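You operate a simulated robot arm through the tools that you are given. There is no shell and no other tool. Be economical: measure what you need, move in short steps, check, and stop when the job is done.

Carry out the task below with a simulated robot arm. There is one attempt and no reset: what you move stays moved.

TASK
Reject the drum's bearing, fit the puck with the pallet's number, switch CALL on and count down to 0.
Fine: the bearing goes in the red cup; slide the load counter to 0; the pallet stays.

It is judged by the outcome, as a careful person would: the job done as asked, and still so three seconds after it is handed in. It fails if anything else is knocked over, pushed out of place, dropped, spilled or broken.

THE ROBOT
A 7-joint arm with a two-finger parallel gripper, fixed in place. Base frame: the origin is at the foot of the arm, x ahead of it, y to its left, z up; the work surface is at about z = 0.9. Lengths are in m, angles in degrees, forces in N, time in s.
With the tool pointing down near the work surface it reaches from about 0.24 to 0.68 m from the base axis. Its first joint turns from -66.0 to 66.0 degrees. Payload 2.4 kg.
Tool frame: the origin (TCP) lies between the finger pads and is the grasp point; the fingertips stand 0.03 m ahead of it; z points along the fingers, y is the line along which they close. The gripper opens to 0.094 m. The fingers are 0.028 m wide and 0.01 m thick; the gripper's body (0.05 by 0.096 m) begins 0.055 m behind the TCP.
Orientation is told as [roll, pitch, yaw] about the base's x, y, z axes, in that order, counted from this pose: with the fingers straight down and closing along the base's y, the tool's x points along the base's -x, its y along +y and its z along -z.

THE INTERFACE
- The arm moves only by the tool move_arm. Its argument "deltas" is a list of rows, each an object of numbers (a shift or turn left out is 0, a gripper value left out holds the last): "dx", "dy", "dz": the shift along the tool's x, y, z in m; "rx", "ry", "rz": the turn, a rotation vector about the tool's x, y, z in degrees; "fingers": the gripper command, from -1 (shut) to 1 (fully open), values between in proportion. In form: [{"dx": .., "dy": .., "dz": .., "rx": .., "ry": .., "rz": .., "fingers": ..}, ...]. A call has 1 to 8 rows; each row shifts and turns the commanded pose from where the row before left it, along the tool's axes as they then stand. A row lasts 0.2 s, in which the tool goes at most 0.05 m and 8.6 degrees; a call with a longer step from one row to the next is refused whole, and so is a gripper value outside its range. A pose out of reach is approached as far as the arm can. The call stops where the force on the tool passes 70 N (or 10 N more than at its start, if that is more) or the arm is blocked; 0.2 s more then pass. The fingers move at their own pace (about 0.153 m/s each) and stop on an object; they squeeze with about 29 N. The grip force told is the motor's: it shows also when the fingers shut on nothing. Time passes only in rows, and 0.2 s behind the last, so rows that do not move let the fingers close. It gives the time, the measured TCP pose, the force on the tool (base axes), the opening and the grip force at its end, in the units of the frame above (readings bear some noise).
- Cameras (640 x 400 px; columns grow to the right, rows downward): "scene" is fixed at [0.0331, 0.4669, 1.4533]; the picture's right is [-0.80, -0.60, 0.00], its down [-0.29, 0.39, -0.87] and it looks along [0.52, -0.70, -0.49] (base axes); focal length 355 px, centre (320, 200). "wrist" rides on the gripper at [-0.037, 0, -0.058] in the tool frame; the picture's right is [0.00, -1.00, 0.00], its down [0.97, 0.00, -0.24] and it looks along [0.24, 0.00, 0.97] (tool axes); focal length 218 px, centre (320, 200).
- camera(camera): a new picture of that camera. No time passes.
- probe_pixels(camera, pixels): for up to 12 pixels [column, row] of the newest picture of that camera ("zoom" is the newest enlarged one), the place [x, y, z] in the base frame of the surface seen there, good to about 0.003 m. No time passes.
- zoom(camera, box): a new picture of the part [left, top, right, bottom] of that camera's present view, enlarged. No time passes.
- hand_in(): hands the job in; it is judged then, once.

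Work in short steps. Measure before you move; look again where a grasp or a placing could have gone wrong, and mend it. You have 80 turns and 34 pictures in all, the two below and enlarged ones among them. Open the gripper and draw the arm clear of the work before you hand the job in, unless the task says otherwise; then end with one line.

The tools are called after ">>>" as a command line: name --argument value ..., lists and objects as JSON in quotes. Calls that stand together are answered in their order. move_arm: Moves the arm, as the interface text tells. Its arguments: {"type":"object","properties":{"deltas":{"type":"array","items":{"type":"object","properties":{"dx":{"type":"number"},"dy":{"type":"number"},"dz":{"type":"number"},"rx":{"type":"number"},"ry":{"type":"number"},"rz":{"type":"number"},"fingers":{"type":"number"}}}}},"required":["deltas"]} The other tools are called the same way: camera (camera) takes a picture; probe_pixels (camera, pixels) gives the place of the surface under pixels of a picture; zoom (camera, box) takes an enlarged picture of a part of a camera's view; hand_in () hands the job in.

At the start:

```text
time_s: 0.0
tool_pos: [0.4145, 0.0117, 1.2569]
tool_rot: [0.0, 0.0, 0.0]
ft_force: [-0.3, -0.7, 0.6]
opening: 0.094
grip_force: 0.0
```

scene: 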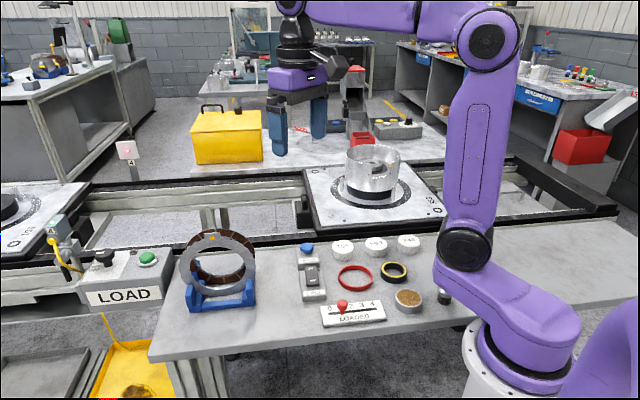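
wrist: 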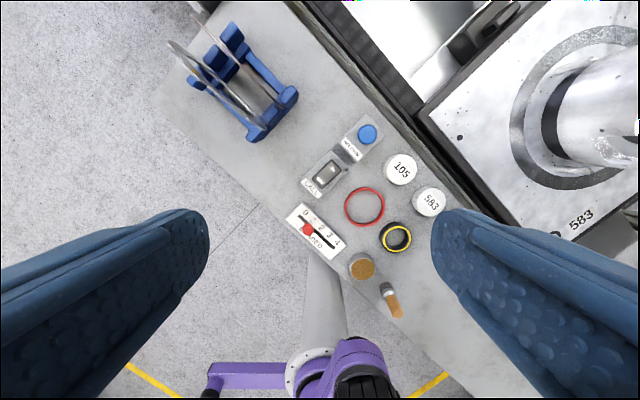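

I begin by looking closer at the bench and the drum.

>>> zoom --camera "scene" --box '[280, 220, 480, 345]'

>>> zoom --camera "scene" --box '[300, 120, 460, 220]'

>>> zoom --camera "wrist" --box '[280, 100, 640, 325]'

```text
3.20 times, centred on (380, 282) of scene
```

zoom: 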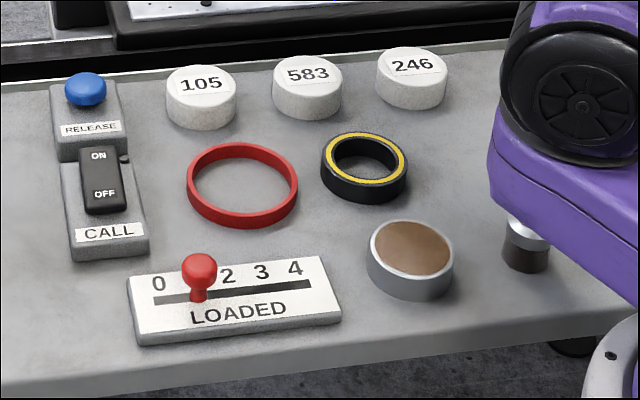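

```text
4.00 times, centred on (380, 170) of scene
```

zoom: 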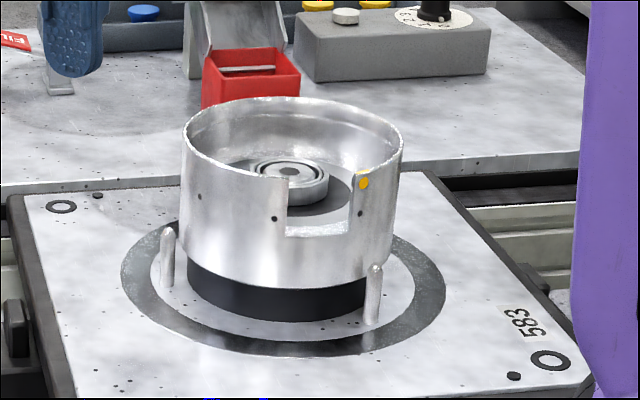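

```text
1.78 times, centred on (460, 212) of wrist
```

zoom: 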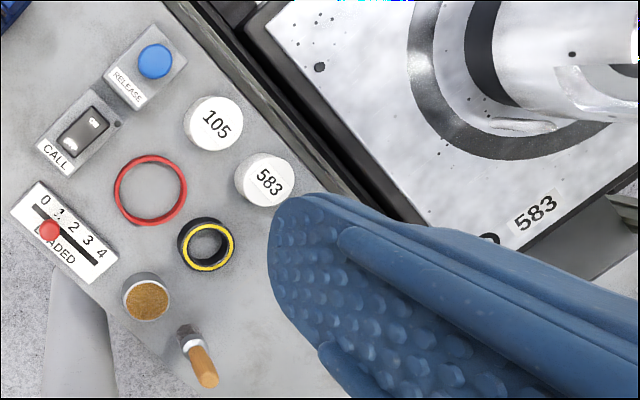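

The pallet number reads 583. I measure the drum, its bearing, the red cup, pucks, switch and slider.

>>> zoom --camera "scene" --box '[330, 105, 430, 168]'

>>> probe_pixels --camera "scene" --pixels '[[372, 163], [365, 162], [381, 162], [372, 168], [345, 157], [400, 160], [374, 145], [373, 174], [352, 134], [374, 134], [362, 137], [376, 187]]'

>>> camera --camera "scene"

```text
6.35 times, centred on (380, 136) of scene
```

zoom: 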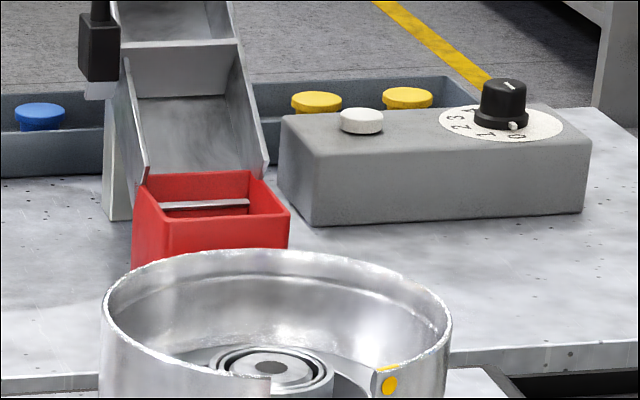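

```text
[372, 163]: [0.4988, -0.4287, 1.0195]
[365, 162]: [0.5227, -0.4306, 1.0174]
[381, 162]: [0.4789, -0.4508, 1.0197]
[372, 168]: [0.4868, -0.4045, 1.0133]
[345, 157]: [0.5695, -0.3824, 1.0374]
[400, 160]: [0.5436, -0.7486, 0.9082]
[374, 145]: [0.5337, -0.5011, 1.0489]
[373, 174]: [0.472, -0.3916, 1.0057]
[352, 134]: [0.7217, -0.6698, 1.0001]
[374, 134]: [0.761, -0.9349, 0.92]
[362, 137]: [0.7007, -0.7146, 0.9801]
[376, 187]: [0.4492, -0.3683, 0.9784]
```

```text
27 pictures are left
```

scene: 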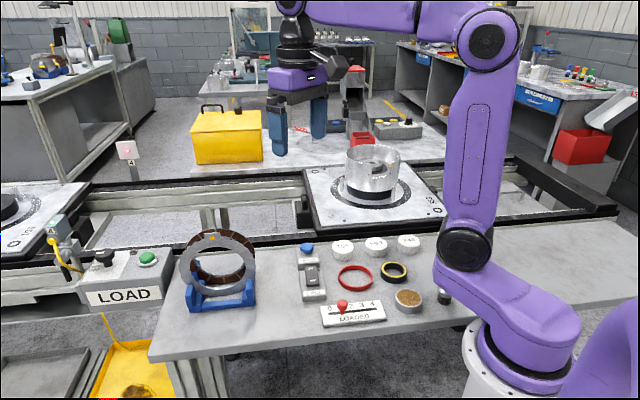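

The red box at (362,137) sits about 1 m from the base, out of reach. I'll look at what's nearer from above the bench and drum, and probe the bench items.

>>> probe_pixels --camera "scene" --pixels '[[355, 277], [355, 268], [355, 289], [394, 271], [376, 244], [343, 244], [409, 241], [312, 276], [342, 304], [332, 310], [408, 296], [306, 247]]'

>>> move_arm --deltas '[{"dy": -0.04}, {"dy": -0.045}, {"dy": -0.045}, {"dy": -0.045}, {"dy": -0.045}, {"dy": -0.045}, {"dy": 0}]'

>>> camera --camera "wrist"

>>> camera --camera "scene"

```text
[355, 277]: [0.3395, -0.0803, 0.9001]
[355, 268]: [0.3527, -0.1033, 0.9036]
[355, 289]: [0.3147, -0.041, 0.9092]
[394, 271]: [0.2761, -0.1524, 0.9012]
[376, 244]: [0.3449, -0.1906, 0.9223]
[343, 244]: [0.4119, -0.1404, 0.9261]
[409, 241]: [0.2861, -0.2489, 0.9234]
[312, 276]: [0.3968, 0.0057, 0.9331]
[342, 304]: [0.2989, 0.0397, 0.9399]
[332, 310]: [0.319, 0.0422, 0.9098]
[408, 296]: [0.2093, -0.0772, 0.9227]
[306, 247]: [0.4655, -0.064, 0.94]
```

```text
time_s: 1.6
tool_pos: [0.4154, -0.2551, 1.2571]
tool_rot: [0.0, 0.0, 0.0]
ft_force: [0.2, -0.3, 0.4]
opening: 0.0942
grip_force: 0.0
```

```text
26 pictures are left
```

wrist: 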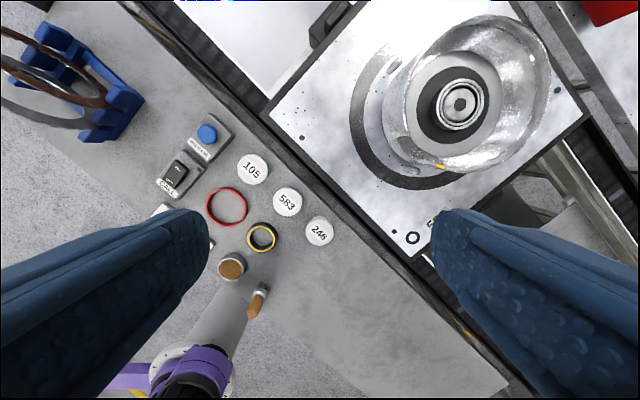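

```text
25 pictures are left
```

scene: 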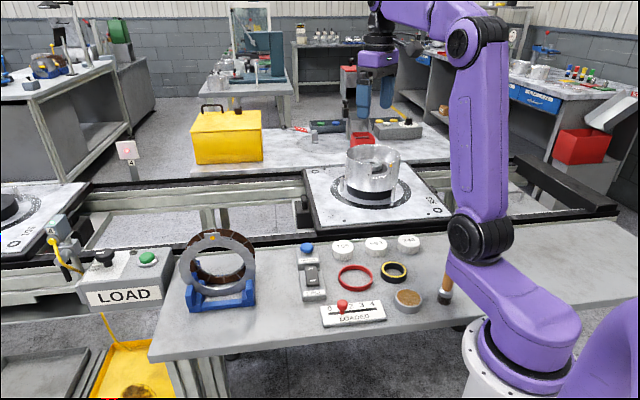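

The drum's bearing shows at (460,103) in the wrist view. I zoom on the bearing and on the red ring at (227,206) to see whether it's a cup with a floor.

>>> zoom --camera "wrist" --box '[380, 20, 572, 140]'

>>> probe_pixels --camera "wrist" --pixels '[[460, 103], [442, 103], [478, 103], [460, 84], [460, 122], [449, 103], [425, 103], [500, 103], [410, 103], [543, 85], [227, 206], [288, 202]]'

>>> zoom --camera "wrist" --box '[190, 170, 350, 270]'

```text
3.33 times, centred on (476, 80) of wrist
```

zoom: 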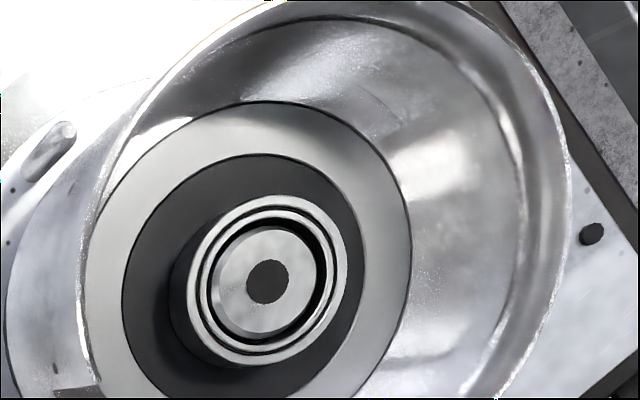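

```text
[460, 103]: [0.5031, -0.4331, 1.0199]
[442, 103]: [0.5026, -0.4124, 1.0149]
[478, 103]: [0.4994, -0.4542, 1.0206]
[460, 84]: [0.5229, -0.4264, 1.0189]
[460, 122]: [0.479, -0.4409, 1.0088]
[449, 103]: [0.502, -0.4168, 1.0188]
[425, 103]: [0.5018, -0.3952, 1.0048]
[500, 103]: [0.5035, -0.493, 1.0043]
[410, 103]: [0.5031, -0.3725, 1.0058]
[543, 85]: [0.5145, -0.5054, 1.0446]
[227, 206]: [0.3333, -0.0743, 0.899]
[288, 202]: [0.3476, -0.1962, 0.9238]
```

```text
4.00 times, centred on (270, 220) of wrist
```

zoom: 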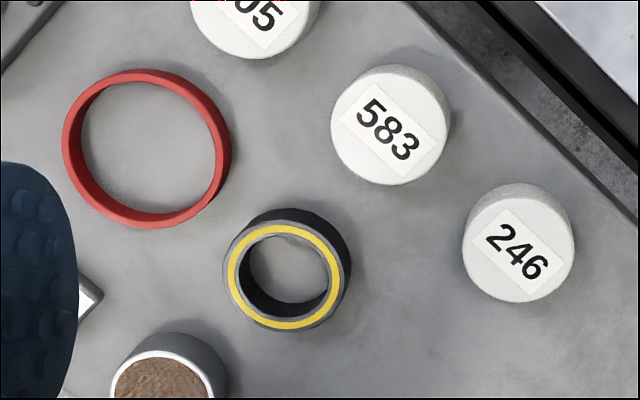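

The red ring on the bench (0.333,-0.073) is the only reachable red receptacle. I move above the bearing for a closer measurement.

>>> move_arm --deltas '[{"dx": -0.02, "dy": -0.04}, {"dx": -0.02, "dy": -0.045}, {"dx": -0.02, "dy": -0.045}, {"dx": -0.025, "dy": -0.045}, {"dz": 0.045}, {"dz": 0.045}, {"dz": 0}]'

>>> camera --camera "wrist"

```text
refused: row 4 steps farther than a row can; nothing moved
```

```text
22 pictures are left
```

wrist: 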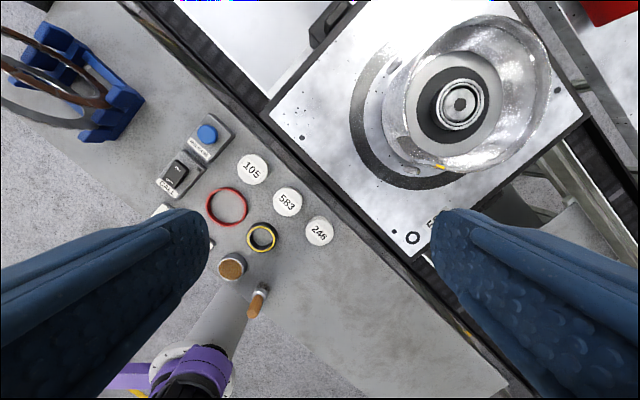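

One row was too long; I split it finer.

>>> move_arm --deltas '[{"dx": -0.018, "dy": -0.036}, {"dx": -0.018, "dy": -0.036}, {"dx": -0.018, "dy": -0.036}, {"dx": -0.018, "dy": -0.036}, {"dx": -0.013, "dy": -0.036}, {"dz": 0.045}, {"dz": 0.045}, {"dz": 0}]'

>>> camera --camera "wrist"

```text
time_s: 3.4
tool_pos: [0.4471, -0.3758, 1.1658]
tool_rot: [0.0, -0.1, 0.0]
ft_force: [-0.3, 0.1, 0.7]
opening: 0.0942
grip_force: 0.1
out of reach, approached as far as the arm can: row 3, 4, 5
```

```text
21 pictures are left
```

wrist: 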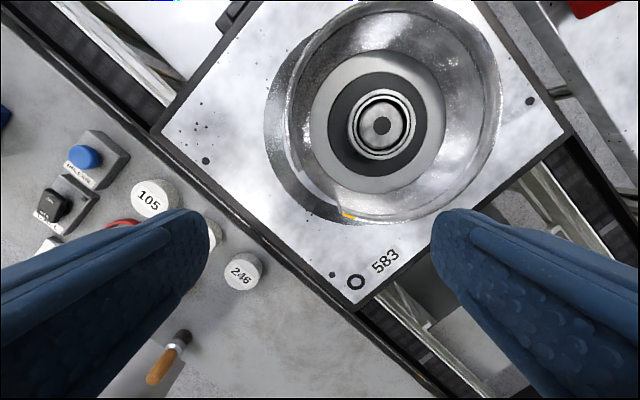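

I continue toward the bearing at this lower height.

>>> move_arm --deltas '[{"dz": 0.03}, {"dx": -0.018, "dy": -0.02}, {"dx": -0.018, "dy": -0.02}, {"dx": -0.018, "dy": -0.018}, {"dz": 0}]'

>>> camera --camera "wrist"

```text
time_s: 4.6
tool_pos: [0.4924, -0.4242, 1.1342]
tool_rot: [-0.1, 0.0, 0.0]
ft_force: [-0.7, -0.8, -0.4]
opening: 0.0941
grip_force: 0.0
out of reach, approached as far as the arm can: row 4
```

```text
20 pictures are left
```

wrist: 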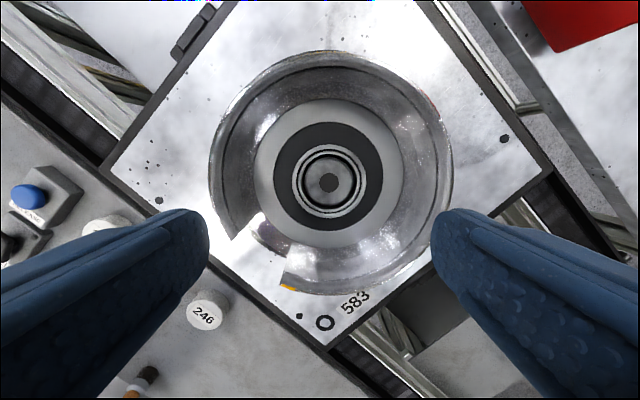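

>>> zoom --camera "wrist" --box '[250, 130, 410, 230]'

>>> probe_pixels --camera "wrist" --pixels '[[329, 182], [298, 182], [363, 182], [290, 182], [280, 182], [262, 182], [236, 182], [214, 182], [329, 148], [329, 214], [345, 182], [352, 182]]'

```text
4.00 times, centred on (330, 180) of wrist
```

zoom: 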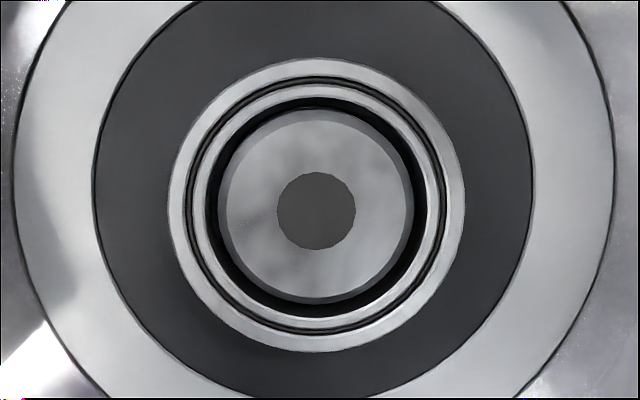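

```text
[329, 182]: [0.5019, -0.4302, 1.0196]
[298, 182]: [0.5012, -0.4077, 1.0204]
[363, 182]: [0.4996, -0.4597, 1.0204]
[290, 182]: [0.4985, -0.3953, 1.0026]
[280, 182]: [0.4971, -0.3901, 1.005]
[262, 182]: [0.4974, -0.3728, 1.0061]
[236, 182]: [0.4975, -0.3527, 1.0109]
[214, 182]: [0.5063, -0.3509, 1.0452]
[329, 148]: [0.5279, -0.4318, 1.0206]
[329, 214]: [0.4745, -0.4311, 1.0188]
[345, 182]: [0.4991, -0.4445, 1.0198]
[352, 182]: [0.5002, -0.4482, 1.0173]
```

Bearing centre is about (0.501,-0.4325), outer diameter 0.06, top z 1.020, floor about 1.005. I descend with the fingers opened to about 0.08.

>>> move_arm --deltas '[{"dz": 0.03, "fingers": 0.75}, {"dx": -0.0086, "dy": -0.0083}, {"dz": 0.02}, {"dz": 0}]'

```text
time_s: 5.6
tool_pos: [0.5033, -0.4345, 1.0852]
tool_rot: [0.0, -0.2, 0.0]
ft_force: [-0.4, 0.3, -0.1]
opening: 0.0822
grip_force: 0.1
```

>>> move_arm --deltas '[{"dx": 0.002, "dy": 0.002, "dz": 0.02}, {"dz": 0.02}, {"dz": 0.007}, {"dz": 0}]'

>>> zoom --camera "wrist" --box '[160, 100, 480, 300]'

```text
time_s: 6.6
tool_pos: [0.501, -0.4309, 1.0369]
tool_rot: [0.0, -0.1, 0.0]
ft_force: [-0.2, 0.0, 0.2]
opening: 0.0825
grip_force: 0.2
```

```text
2.00 times, centred on (320, 200) of wrist
```

zoom: 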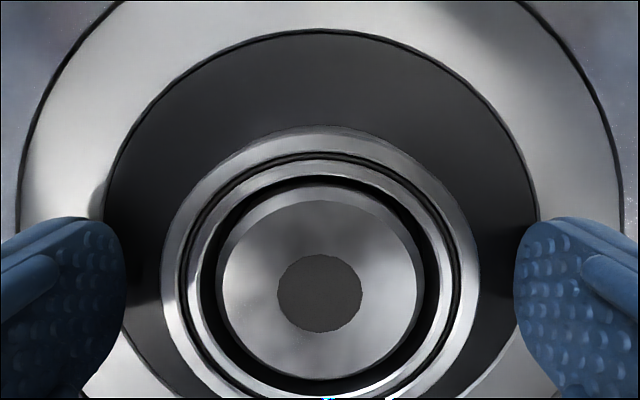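

Fingers straddle it evenly. Close.

>>> move_arm --deltas '[{"fingers": -1}, {}, {}]'

```text
time_s: 7.4
tool_pos: [0.5027, -0.4323, 1.0367]
tool_rot: [0.1, 0.0, -0.1]
ft_force: [-0.4, -1.0, 0.2]
opening: 0.0594
grip_force: 29.0
```

Held at 0.0594. I lift slowly.

>>> move_arm --deltas '[{"dz": -0.01}, {"dz": -0.015}, {"dz": -0.025}, {"dz": -0.03}, {}]'

>>> camera --camera "wrist"

```text
time_s: 8.6
tool_pos: [0.5016, -0.4308, 1.116]
tool_rot: [0.0, 0.0, 0.0]
ft_force: [0.0, 0.8, -1.0]
opening: 0.0592
grip_force: 29.0
```

```text
17 pictures are left
```

wrist: 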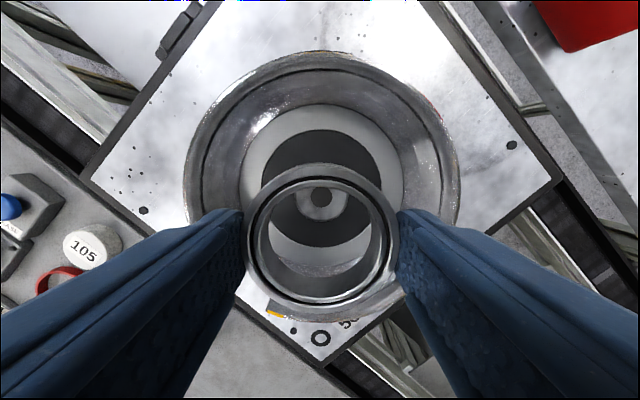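

The bearing ring is out and the post stays. I carry it toward the red ring and stop above it to look.

>>> move_arm --deltas '[{"dx": 0.01, "dy": 0.03, "dz": -0.01}, {"dx": 0.0175, "dy": 0.04}, {"dx": 0.0175, "dy": 0.04}, {"dx": 0.0175, "dy": 0.04}, {"dx": 0.0175, "dy": 0.04}, {"dx": 0.0175, "dy": 0.04}, {"dx": 0.0175, "dy": 0.04}, {"dx": 0.0175, "dy": 0.04}]'

>>> move_arm --deltas '[{"dx": 0.017, "dy": 0.037}, {"dx": 0.017, "dy": 0.012, "dz": 0.03}, {"dz": 0.03}, {}]'

>>> camera --camera "wrist"

>>> zoom --camera "scene" --box '[260, 130, 500, 340]'

```text
time_s: 10.4
tool_pos: [0.3692, -0.1187, 1.1247]
tool_rot: [0.1, 0.0, -0.1]
ft_force: [0.2, 0.5, -1.5]
opening: 0.0591
grip_force: 29.1
```

```text
time_s: 11.4
tool_pos: [0.3358, -0.0683, 1.0671]
tool_rot: [0.0, -0.2, 0.0]
ft_force: [0.7, -0.5, -1.2]
opening: 0.059
grip_force: 28.7
```

```text
16 pictures are left
```

wrist: 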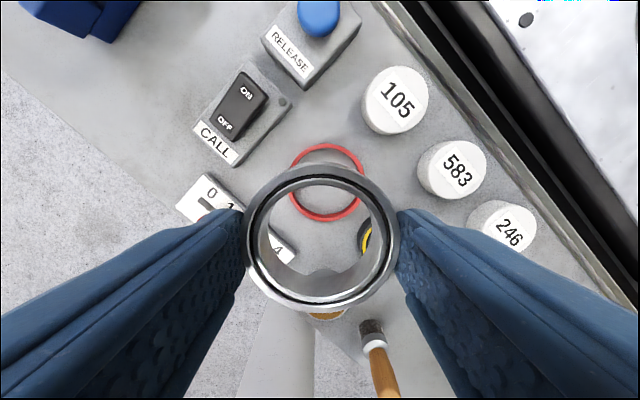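

```text
1.90 times, centred on (380, 235) of scene
```

zoom: 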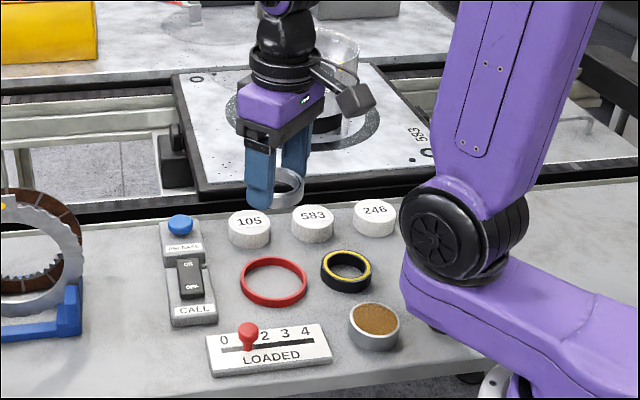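

>>> probe_pixels --camera "wrist" --pixels '[[293, 172], [363, 172], [328, 147], [298, 202], [355, 206], [328, 220], [300, 160], [356, 160], [328, 180], [398, 97], [455, 175], [501, 228]]'

>>> zoom --camera "wrist" --box '[248, 130, 408, 230]'

```text
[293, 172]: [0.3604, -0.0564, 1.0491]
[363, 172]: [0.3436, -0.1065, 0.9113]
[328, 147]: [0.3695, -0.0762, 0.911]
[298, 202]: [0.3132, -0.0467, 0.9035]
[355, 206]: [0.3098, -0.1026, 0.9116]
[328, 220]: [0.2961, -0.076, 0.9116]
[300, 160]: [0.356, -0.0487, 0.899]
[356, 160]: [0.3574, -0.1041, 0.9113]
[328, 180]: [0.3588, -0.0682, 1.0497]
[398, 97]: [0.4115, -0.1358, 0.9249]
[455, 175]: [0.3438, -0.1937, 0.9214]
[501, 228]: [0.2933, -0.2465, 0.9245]
```

```text
4.00 times, centred on (328, 180) of wrist
```

zoom: 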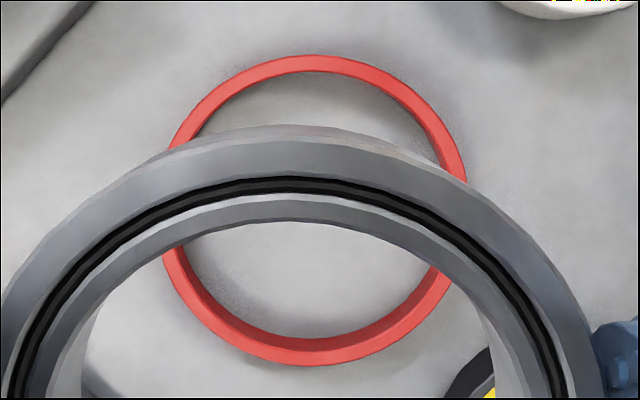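

Red ring centre about (0.334,-0.0745), rim top 0.9115, inner width about 0.065. I align and descend to just above the rim.

>>> move_arm --deltas '[{"dx": 0.0013, "dy": -0.006}, {"dz": 0.04}, {"dz": 0.03}, {"dz": 0.025}, {"dz": 0.01}, {}]'

>>> move_arm --deltas '[{}]'

>>> zoom --camera "scene" --box '[307, 230, 403, 290]'

>>> zoom --camera "wrist" --box '[220, 130, 420, 330]'

```text
time_s: 12.8
tool_pos: [0.3332, -0.079, 0.9603]
tool_rot: [-0.1, 0.0, 0.0]
ft_force: [0.5, -0.4, -2.2]
opening: 0.0589
grip_force: 29.1
```

```text
time_s: 13.2
tool_pos: [0.3326, -0.0782, 0.9612]
tool_rot: [0.0, 0.0, 0.0]
ft_force: [0.7, 0.4, -1.0]
opening: 0.0591
grip_force: 28.9
```

```text
6.67 times, centred on (355, 260) of scene
```

zoom: 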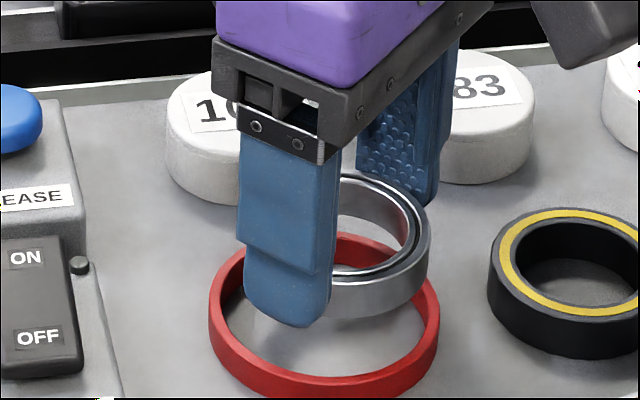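

```text
2.00 times, centred on (320, 230) of wrist
```

zoom: 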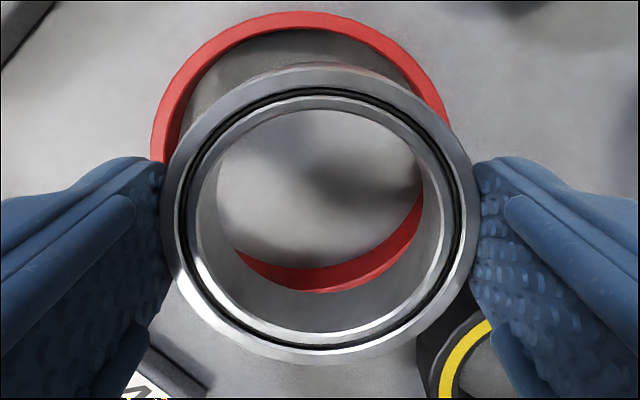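

Relative to the ring the bearing is ~5 mm toward -y. I probe both in this same picture to fix the correction.

>>> probe_pixels --camera "zoom" --pixels '[[300, 20], [330, 282], [320, 78], [320, 354], [158, 140], [438, 100], [170, 90], [172, 215], [468, 215]]'

```text
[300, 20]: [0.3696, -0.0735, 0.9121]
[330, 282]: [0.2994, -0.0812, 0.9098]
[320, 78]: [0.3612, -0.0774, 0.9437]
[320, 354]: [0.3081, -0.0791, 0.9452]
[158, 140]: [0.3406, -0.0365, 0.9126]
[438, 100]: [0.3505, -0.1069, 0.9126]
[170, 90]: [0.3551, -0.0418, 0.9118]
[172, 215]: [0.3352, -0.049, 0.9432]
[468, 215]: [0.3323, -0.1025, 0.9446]
```

>>> move_arm --deltas '[{"dx": -0.0012, "dy": 0.0047}, {"dz": 0.008}, {}, {}]'

>>> zoom --camera "wrist" --box '[220, 130, 420, 330]'

>>> zoom --camera "scene" --box '[307, 240, 403, 300]'

```text
time_s: 14.2
tool_pos: [0.3341, -0.0729, 0.9533]
tool_rot: [-0.1, -0.1, 0.0]
ft_force: [0.0, 0.7, -1.5]
opening: 0.0591
grip_force: 28.8
```

```text
2.00 times, centred on (320, 230) of wrist
```

zoom: 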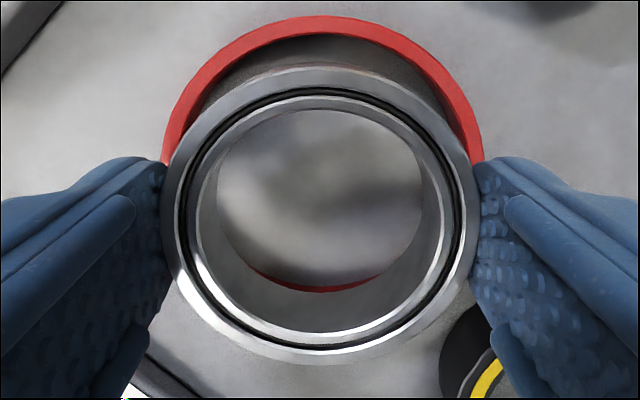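

```text
6.67 times, centred on (355, 270) of scene
```

zoom: 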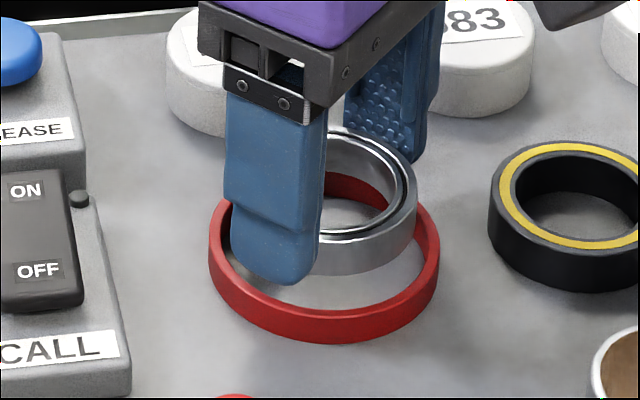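

Centred in y; I nudge +x 1 mm, lower until the tips are just above the rim, and release.

>>> move_arm --deltas '[{"dx": -0.001, "dz": 0.006}, {"dz": 0.004}, {}, {}]'

>>> zoom --camera "scene" --box '[307, 240, 403, 300]'

```text
time_s: 15.2
tool_pos: [0.3349, -0.0737, 0.9427]
tool_rot: [0.1, -0.1, -0.1]
ft_force: [0.1, 0.1, -2.1]
opening: 0.0589
grip_force: 28.8
```

```text
6.67 times, centred on (355, 270) of scene
```

zoom: 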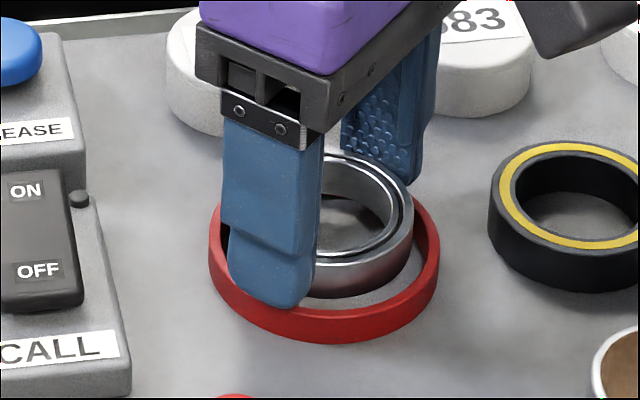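

>>> move_arm --deltas '[{"fingers": 0.7}, {}, {"dz": -0.03}, {"dz": -0.045}, {"dz": -0.045}]'

>>> zoom --camera "scene" --box '[287, 200, 447, 300]'

```text
time_s: 16.4
tool_pos: [0.335, -0.0722, 1.0626]
tool_rot: [0.0, 0.0, 0.0]
ft_force: [0.0, -0.7, 0.4]
opening: 0.0798
grip_force: 0.1
```

```text
4.00 times, centred on (367, 250) of scene
```

zoom: 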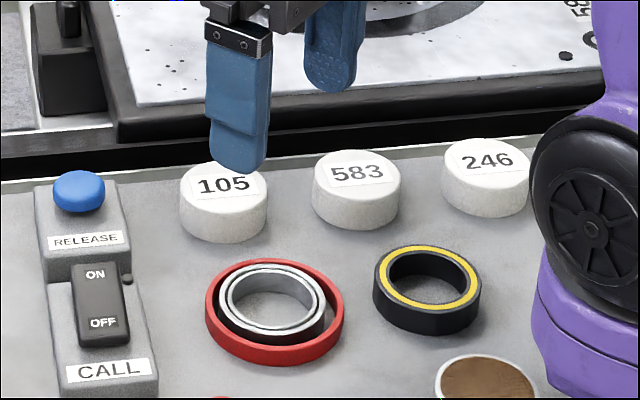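

The bearing sits in the red ring. Next puck 583 at about (0.3454,-0.1935): I go above it and down to z 0.937.

>>> move_arm --deltas '[{"dx": -0.0035, "dy": -0.04}, {"dx": -0.0035, "dy": -0.04}, {"dx": -0.0034, "dy": -0.0405}, {"dz": 0.03}, {}, {}]'

>>> camera --camera "wrist"

```text
time_s: 17.8
tool_pos: [0.3443, -0.1954, 1.0313]
tool_rot: [-0.1, 0.0, 0.0]
ft_force: [0.2, 0.0, 1.0]
opening: 0.0796
grip_force: 0.1
```

```text
7 pictures are left
```

wrist: 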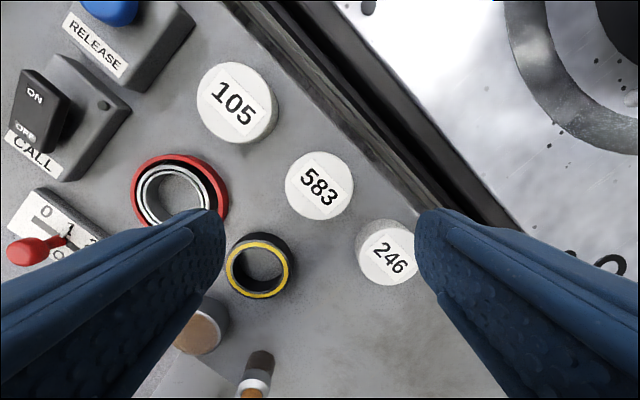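

>>> probe_pixels --camera "wrist" --pixels '[[319, 185], [319, 156], [319, 214], [290, 185], [350, 185], [35, 250], [45, 85], [100, 105], [25, 130], [47, 213], [68, 228], [92, 240]]'

```text
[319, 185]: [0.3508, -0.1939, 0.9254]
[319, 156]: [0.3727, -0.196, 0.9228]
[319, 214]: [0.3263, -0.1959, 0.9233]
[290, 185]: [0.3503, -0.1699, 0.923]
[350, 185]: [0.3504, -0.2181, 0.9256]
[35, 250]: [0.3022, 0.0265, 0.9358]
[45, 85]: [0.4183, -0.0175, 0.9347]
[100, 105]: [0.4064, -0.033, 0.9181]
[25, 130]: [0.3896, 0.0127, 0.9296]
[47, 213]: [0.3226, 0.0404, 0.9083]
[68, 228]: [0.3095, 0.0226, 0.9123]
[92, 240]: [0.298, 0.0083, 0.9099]
```

Puck 583's centre is (0.350,-0.195). Shift 6 mm, descend and grip.

>>> move_arm --deltas '[{"dx": -0.0058}, {"dz": 0.04}, {"dz": 0.035}, {"dz": 0.018}, {}, {"fingers": -1}, {}, {}]'

```text
time_s: 19.6
tool_pos: [0.3504, -0.1942, 0.94]
tool_rot: [-0.1, -0.1, 0.0]
ft_force: [-0.5, -0.8, 0.0]
opening: 0.0527
grip_force: 28.5
```

Puck held (0.0527). Lift, then carry over the drum's post at (0.501,-0.4325).

>>> move_arm --deltas '[{"dz": -0.03}, {"dz": -0.048}, {"dz": -0.048}, {"dz": -0.048}, {}]'

>>> move_arm --deltas '[{"dx": -0.025, "dy": -0.039}, {"dx": -0.025, "dy": -0.039}, {"dx": -0.025, "dy": -0.039}, {"dx": -0.025, "dy": -0.039}, {}]'

>>> camera --camera "wrist"

```text
time_s: 20.8
tool_pos: [0.3505, -0.1938, 1.1182]
tool_rot: [0.0, 0.0, 0.0]
ft_force: [-0.8, 0.2, -0.2]
opening: 0.0525
grip_force: 29.1
```

```text
time_s: 22.0
tool_pos: [0.4512, -0.3471, 1.1122]
tool_rot: [0.0, 0.0, 0.0]
ft_force: [0.4, 1.0, -0.2]
opening: 0.0527
grip_force: 29.1
```

```text
6 pictures are left
```

wrist: 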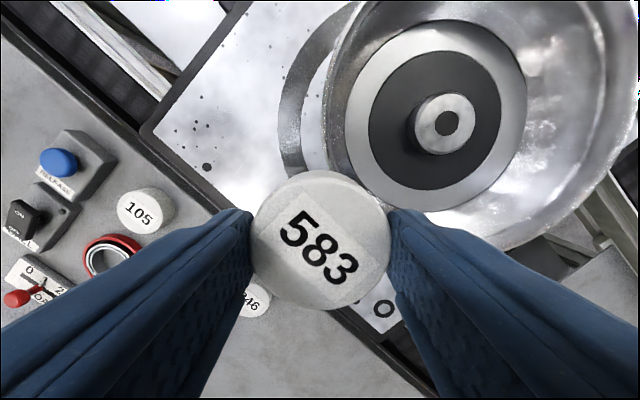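

>>> probe_pixels --camera "wrist" --pixels '[[447, 123], [425, 125], [468, 120], [447, 98], [447, 148], [500, 115], [395, 125], [510, 60]]'

>>> move_arm --deltas '[{"dx": -0.0255, "dy": -0.0425}, {"dx": -0.0255, "dy": -0.0425}, {}, {}]'

```text
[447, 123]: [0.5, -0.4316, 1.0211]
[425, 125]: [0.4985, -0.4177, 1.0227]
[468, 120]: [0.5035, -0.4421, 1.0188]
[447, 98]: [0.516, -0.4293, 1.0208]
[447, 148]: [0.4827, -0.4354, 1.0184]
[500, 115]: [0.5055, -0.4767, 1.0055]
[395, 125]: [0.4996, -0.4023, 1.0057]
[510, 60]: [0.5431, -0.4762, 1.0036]
```

```text
time_s: 23.0
tool_pos: [0.4998, -0.4344, 1.1116]
tool_rot: [0.1, 0.0, 0.0]
ft_force: [0.3, 0.0, 0.5]
opening: 0.0527
grip_force: 29.3
```

Post centre is (0.5005,-0.4317). I align and lower, expecting contact near TCP z 1.060 (post top) or lower if the puck is hollow.

>>> move_arm --deltas '[{"dx": -0.0005, "dy": 0.002, "dz": 0.02}, {"dz": 0.02}, {"dz": 0.006}, {"dz": 0.003}, {}]'

>>> move_arm --deltas '[{"dz": 0.002}, {"dz": 0.002}, {}]'

```text
time_s: 24.2
tool_pos: [0.5033, -0.433, 1.0647]
tool_rot: [0.0, 0.0, 0.0]
ft_force: [-0.2, 0.3, -0.7]
opening: 0.0524
grip_force: 29.0
```

```text
time_s: 25.0
tool_pos: [0.5032, -0.4335, 1.0603]
tool_rot: [0.0, -0.1, 0.0]
ft_force: [0.7, 0.2, -0.2]
opening: 0.0526
grip_force: 29.0
```

Position drifted to x 0.503; I correct 2 mm and continue in small steps.

>>> move_arm --deltas '[{"dx": 0.0022, "dy": 0.0012}, {}, {"dz": 0.0015}, {"dz": 0.0015}, {}]'

>>> move_arm --deltas '[{"dz": 0.0015}, {"dz": 0.0015}, {}]'

```text
time_s: 26.2
tool_pos: [0.5019, -0.4309, 1.0578]
tool_rot: [-0.1, 0.0, 0.1]
ft_force: [-0.8, 0.1, -1.3]
opening: 0.0523
grip_force: 28.5
```

```text
time_s: 27.0
tool_pos: [0.5017, -0.4324, 1.055]
tool_rot: [0.0, 0.0, 0.0]
ft_force: [-0.6, 0.2, 0.6]
opening: 0.0523
grip_force: 28.8
```

No contact though the puck's bottom is below the post top, so it's sleeving over the post. Continue to the seat.

>>> move_arm --deltas '[{"dz": 0.002}, {"dz": 0.002}, {"dz": 0.002}, {"dz": 0.001}, {}]'

>>> move_arm --deltas '[{"dz": 0.001}, {"dz": 0.001}, {}]'

>>> zoom --camera "wrist" --box '[160, 100, 480, 300]'

```text
time_s: 28.2
tool_pos: [0.5009, -0.4323, 1.0478]
tool_rot: [0.0, 0.0, -0.1]
ft_force: [-0.1, -0.4, -0.9]
opening: 0.0527
grip_force: 28.8
```

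```text
time_s: 29.0
tool_pos: [0.502, -0.4315, 1.046]
tool_rot: [0.0, 0.1, 0.0]
ft_force: [0.0, -0.5, -0.8]
opening: 0.0526
grip_force: 29.1
```

```text
2.00 times, centred on (320, 200) of wrist
```

zoom: 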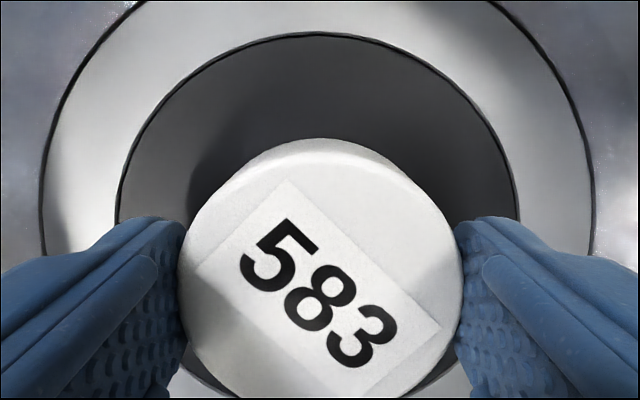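

>>> move_arm --deltas '[{"dz": 0.001}, {"dz": 0.001}, {}]'

```text
time_s: 29.8
tool_pos: [0.5008, -0.4322, 1.0446]
tool_rot: [-0.1, -0.1, 0.0]
ft_force: [1.2, -1.6, 5.0]
opening: 0.0529
grip_force: 28.8
```

Contact (5 N up): seated. I release and rise.

>>> move_arm --deltas '[{"fingers": 0.3}, {"fingers": 0.3}, {"dz": -0.03}, {"dz": -0.03}, {"dz": -0.01}, {}]'

>>> zoom --camera "scene" --box '[280, 120, 440, 320]'

```text
time_s: 31.2
tool_pos: [0.5017, -0.4306, 1.1175]
tool_rot: [-0.1, 0.0, 0.0]
ft_force: [-1.1, 0.3, -0.4]
opening: 0.0611
grip_force: 0.0
```

```text
2.00 times, centred on (360, 220) of scene
```

zoom: 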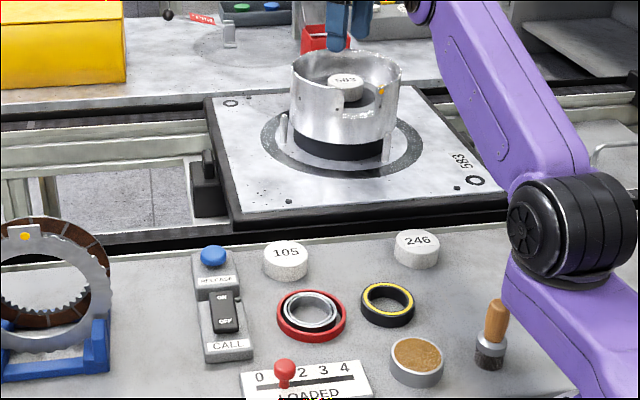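

The puck is seated in the drum and nothing else moved. Next I go above the CALL switch and counter for a close look.

>>> move_arm --deltas '[{"dx": 0.017, "dy": 0.044}, {"dx": 0.017, "dy": 0.044}, {"dx": 0.017, "dy": 0.044}, {"dx": 0.017, "dy": 0.044}, {"dx": 0.017, "dy": 0.044}, {"dx": 0.017, "dy": 0.044}, {"dx": 0.017, "dy": 0.044}, {"dx": 0.017, "dy": 0.044}]'

>>> move_arm --deltas '[{"dx": 0.017, "dy": 0.044, "fingers": 1}, {"dx": 0.017, "dy": 0.044}, {"dx": 0.001, "dy": 0.01, "dz": 0.03}, {}, {}]'

>>> camera --camera "wrist"

```text
time_s: 33.0
tool_pos: [0.363, -0.0769, 1.1146]
tool_rot: [0.1, 0.0, -0.1]
ft_force: [0.7, -0.5, 0.2]
opening: 0.0609
grip_force: 0.1
```

```text
time_s: 34.2
tool_pos: [0.3299, 0.0179, 1.083]
tool_rot: [0.1, 0.0, 0.1]
ft_force: [1.3, -0.7, -0.4]
opening: 0.0942
grip_force: 0.0
```

```text
3 pictures are left
```

wrist: 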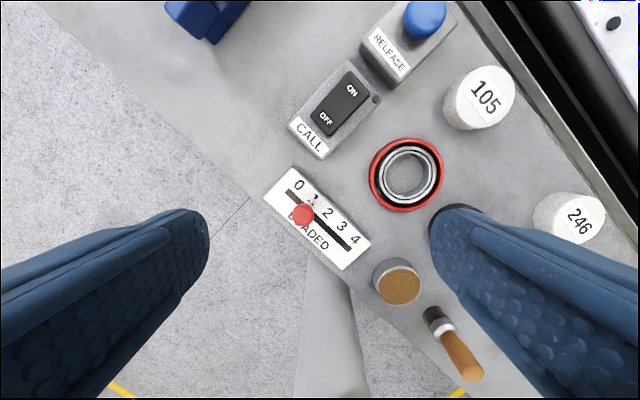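

>>> probe_pixels --camera "wrist" --pixels '[[352, 91], [326, 120], [340, 105], [349, 72], [369, 90], [313, 118], [331, 133], [303, 215], [288, 193], [350, 248], [309, 205], [375, 98]]'

>>> probe_pixels --camera "wrist" --pixels '[[294, 213], [312, 213], [303, 206], [303, 224], [299, 185], [314, 200], [328, 212], [341, 225], [355, 240], [330, 229], [340, 238], [320, 220]]'

```text
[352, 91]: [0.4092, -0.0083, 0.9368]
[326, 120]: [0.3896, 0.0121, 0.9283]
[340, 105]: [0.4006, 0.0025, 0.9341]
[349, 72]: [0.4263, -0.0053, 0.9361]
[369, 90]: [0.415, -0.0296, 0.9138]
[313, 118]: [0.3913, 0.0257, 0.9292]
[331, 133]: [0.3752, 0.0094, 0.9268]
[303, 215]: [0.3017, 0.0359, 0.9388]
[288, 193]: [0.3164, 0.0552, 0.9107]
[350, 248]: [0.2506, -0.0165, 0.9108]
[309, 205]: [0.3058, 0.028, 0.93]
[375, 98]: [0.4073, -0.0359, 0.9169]
```

```text
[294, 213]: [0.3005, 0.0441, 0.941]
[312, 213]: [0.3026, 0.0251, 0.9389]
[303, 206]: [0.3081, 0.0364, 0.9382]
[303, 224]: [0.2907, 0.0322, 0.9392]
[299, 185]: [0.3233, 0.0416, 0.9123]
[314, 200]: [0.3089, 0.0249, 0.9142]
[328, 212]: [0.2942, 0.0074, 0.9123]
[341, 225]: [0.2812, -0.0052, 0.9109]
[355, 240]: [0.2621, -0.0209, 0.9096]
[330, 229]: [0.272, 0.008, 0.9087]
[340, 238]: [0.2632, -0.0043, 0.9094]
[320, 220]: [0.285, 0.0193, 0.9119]
```

CALL's rocker has its ON end raised (z 0.936 vs 0.927), centre (0.401,0.002). I turn the tool 42.5° so its y runs along the counter's slot, fingers closed.

>>> move_arm --deltas '[{"rz": 8.5, "fingers": -1}, {"rz": 8.5}, {"rz": 8.5}, {"rz": 8.5}, {"rz": 8.5}, {}, {}]'

```text
time_s: 35.8
tool_pos: [0.3306, 0.0182, 1.0831]
tool_rot: [0.0, 0.0, -42.6]
ft_force: [0.0, 0.2, 0.1]
opening: 0.0
grip_force: 29.3
```

>>> move_arm --deltas '[{"dx": -0.038, "dy": 0.018}, {"dx": -0.038, "dy": 0.018}, {"dz": 0.04}, {"dz": 0.04}, {"dz": 0.025}, {}, {}]'

```text
time_s: 37.4
tool_pos: [0.4095, -0.0074, 0.979]
tool_rot: [0.0, -0.1, -42.5]
ft_force: [-0.5, 0.2, -0.1]
opening: 0.0
grip_force: 28.9
```

Right over the ON end. Press down gradually.

>>> move_arm --deltas '[{"dz": 0.008}, {"dz": 0.004}, {"dz": 0.004}, {"dz": 0.003}, {}]'

```text
time_s: 38.6
tool_pos: [0.411, -0.007, 0.9626]
tool_rot: [0.1, -0.1, -42.5]
ft_force: [-5.9, -0.4, 16.0]
opening: 0.0001
grip_force: 28.8
stopped in row 5: the force on the tool passed its limit (the readings are from after the stop); the commanded pose is now the measured one
```

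It pushed to its limit at tip z 0.933. I lift and check the rocker.

>>> move_arm --deltas '[{"dz": -0.03}, {"dz": -0.04}, {"dz": -0.03}]'

>>> zoom --camera "scene" --box '[270, 230, 430, 330]'

```text
time_s: 39.4
tool_pos: [0.4105, -0.0036, 1.0605]
tool_rot: [0.1, -0.1, -42.6]
ft_force: [-0.2, -0.3, -0.5]
opening: 0.0
grip_force: 29.4
```

```text
4.00 times, centred on (350, 280) of scene
```

zoom: 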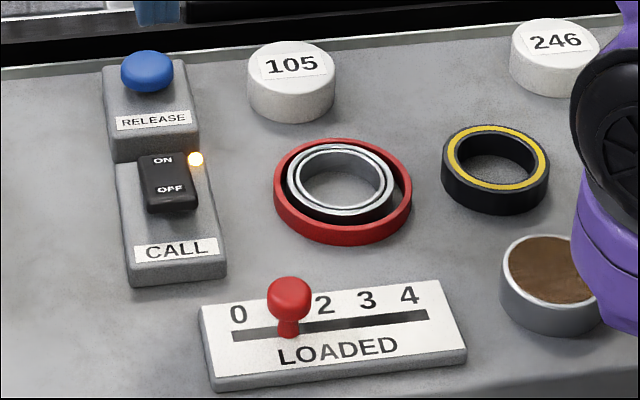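

The CALL lamp is lit and ON is down. Now I measure the slider knob, its stem and slot.

>>> probe_pixels --camera "zoom" --pixels '[[289, 285], [289, 297], [270, 298], [308, 298], [288, 325], [278, 330], [298, 328], [235, 336], [425, 315], [238, 316], [326, 304], [288, 336]]'

```text
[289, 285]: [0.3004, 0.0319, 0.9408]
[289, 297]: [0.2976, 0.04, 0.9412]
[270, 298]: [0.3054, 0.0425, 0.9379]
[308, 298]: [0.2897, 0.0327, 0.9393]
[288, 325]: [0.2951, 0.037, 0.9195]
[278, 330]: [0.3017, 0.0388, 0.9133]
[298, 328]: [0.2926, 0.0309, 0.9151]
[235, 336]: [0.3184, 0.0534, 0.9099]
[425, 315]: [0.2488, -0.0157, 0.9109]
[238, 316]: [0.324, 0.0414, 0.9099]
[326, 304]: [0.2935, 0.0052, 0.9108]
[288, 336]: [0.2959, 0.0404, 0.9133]
```

Knob centre is about (0.299,0.0355). I move over it with fingers half open along the slot.

>>> move_arm --deltas '[{"dx": 0.0365, "dy": -0.015, "fingers": 0}, {"dx": 0.0365, "dy": -0.015}, {"dx": 0.0365, "dy": -0.0155}, {"dz": 0.04}, {}, {}]'

```text
time_s: 40.8
tool_pos: [0.3004, 0.032, 1.0199]
tool_rot: [0.1, -0.2, -42.5]
ft_force: [0.1, -0.3, 0.0]
opening: 0.0468
grip_force: 0.1
```

>>> move_arm --deltas '[{"dx": 0.003, "dy": 0.002}, {"dz": 0.03}, {"dz": 0.03}, {"dz": 0.008}, {}, {"fingers": -1}, {}, {}]'

```text
time_s: 42.6
tool_pos: [0.2988, 0.0369, 0.9556]
tool_rot: [0.1, -0.2, -42.5]
ft_force: [0.9, -2.5, -14.8]
opening: 0.0203
grip_force: 45.1
```

Knob gripped (0.020). I slide it along the slot toward 0, in small steps.

>>> move_arm --deltas '[{"dy": 0.004}, {"dy": 0.004}, {"dy": 0.004}, {"dy": 0.004}, {"dy": 0.003}, {}]'

```text
time_s: 44.0
tool_pos: [0.3123, 0.0515, 0.9545]
tool_rot: [0.2, -0.4, -42.6]
ft_force: [7.3, -6.5, 1.4]
opening: 0.0206
grip_force: 45.4
```

>>> move_arm --deltas '[{"dy": 0.0015}, {}]'

```text
time_s: 44.6
tool_pos: [0.313, 0.0528, 0.9539]
tool_rot: [0.1, -0.3, -42.4]
ft_force: [4.0, -2.2, 22.0]
opening: 0.0206
grip_force: 45.0
```

Now about at mark 0. I release, rise, and check.

>>> move_arm --deltas '[{"fingers": 0}, {}, {"dz": -0.03}, {"dz": -0.045}, {"dz": -0.045}, {"dz": -0.045}, {"dx": -0.04}, {"dx": -0.04}]'

>>> zoom --camera "scene" --box '[270, 230, 430, 330]'

```text
time_s: 46.4
tool_pos: [0.3731, 0.003, 1.1215]
tool_rot: [0.1, 0.0, -42.6]
ft_force: [1.0, 0.6, 0.1]
opening: 0.047
grip_force: 0.1
```

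```text
4.00 times, centred on (350, 280) of scene
```

zoom: 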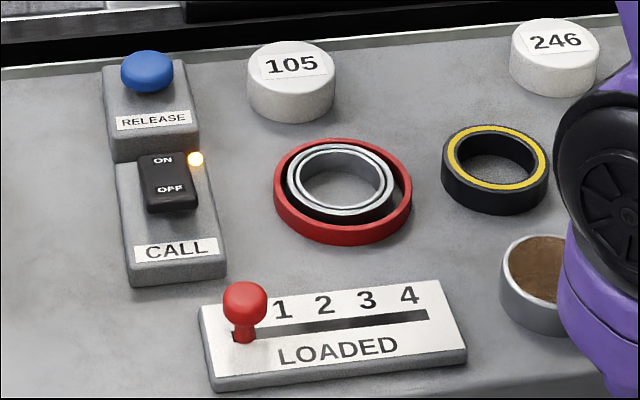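

The counter is at 0 and CALL is lit. One last overall look.

>>> camera --camera "scene"

```text
0 pictures are left
```

scene: 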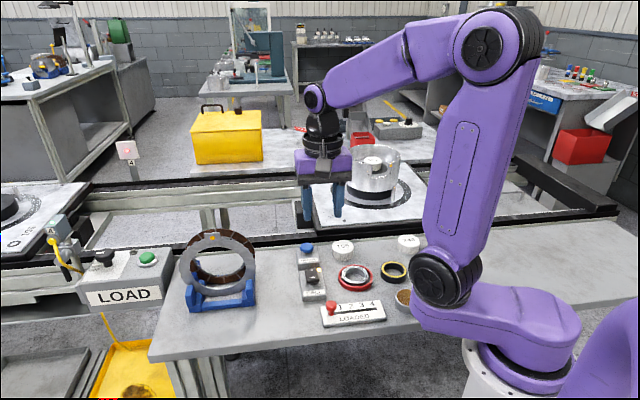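

Everything looks in place; I open the gripper, draw the arm up and hand in.

>>> move_arm --deltas '[{"dz": -0.04, "fingers": 1}, {"dz": -0.04}, {"dz": -0.03}, {}, {}]'

>>> hand_in

```text
time_s: 47.6
tool_pos: [0.3716, 0.0004, 1.2298]
tool_rot: [0.2, -0.3, -42.6]
ft_force: [-0.4, -0.5, -0.5]
opening: 0.0937
grip_force: 0.1
```

```text
The job is handed in.
```

The job is handed in: the drum's bearing is in the red cup (I took that to be the red ring on the bench, because the red box behind the drum is out of reach), puck 583 is on the drum's post, CALL is on with its lamp lit, the counter is at 0, and the pallet was not moved.
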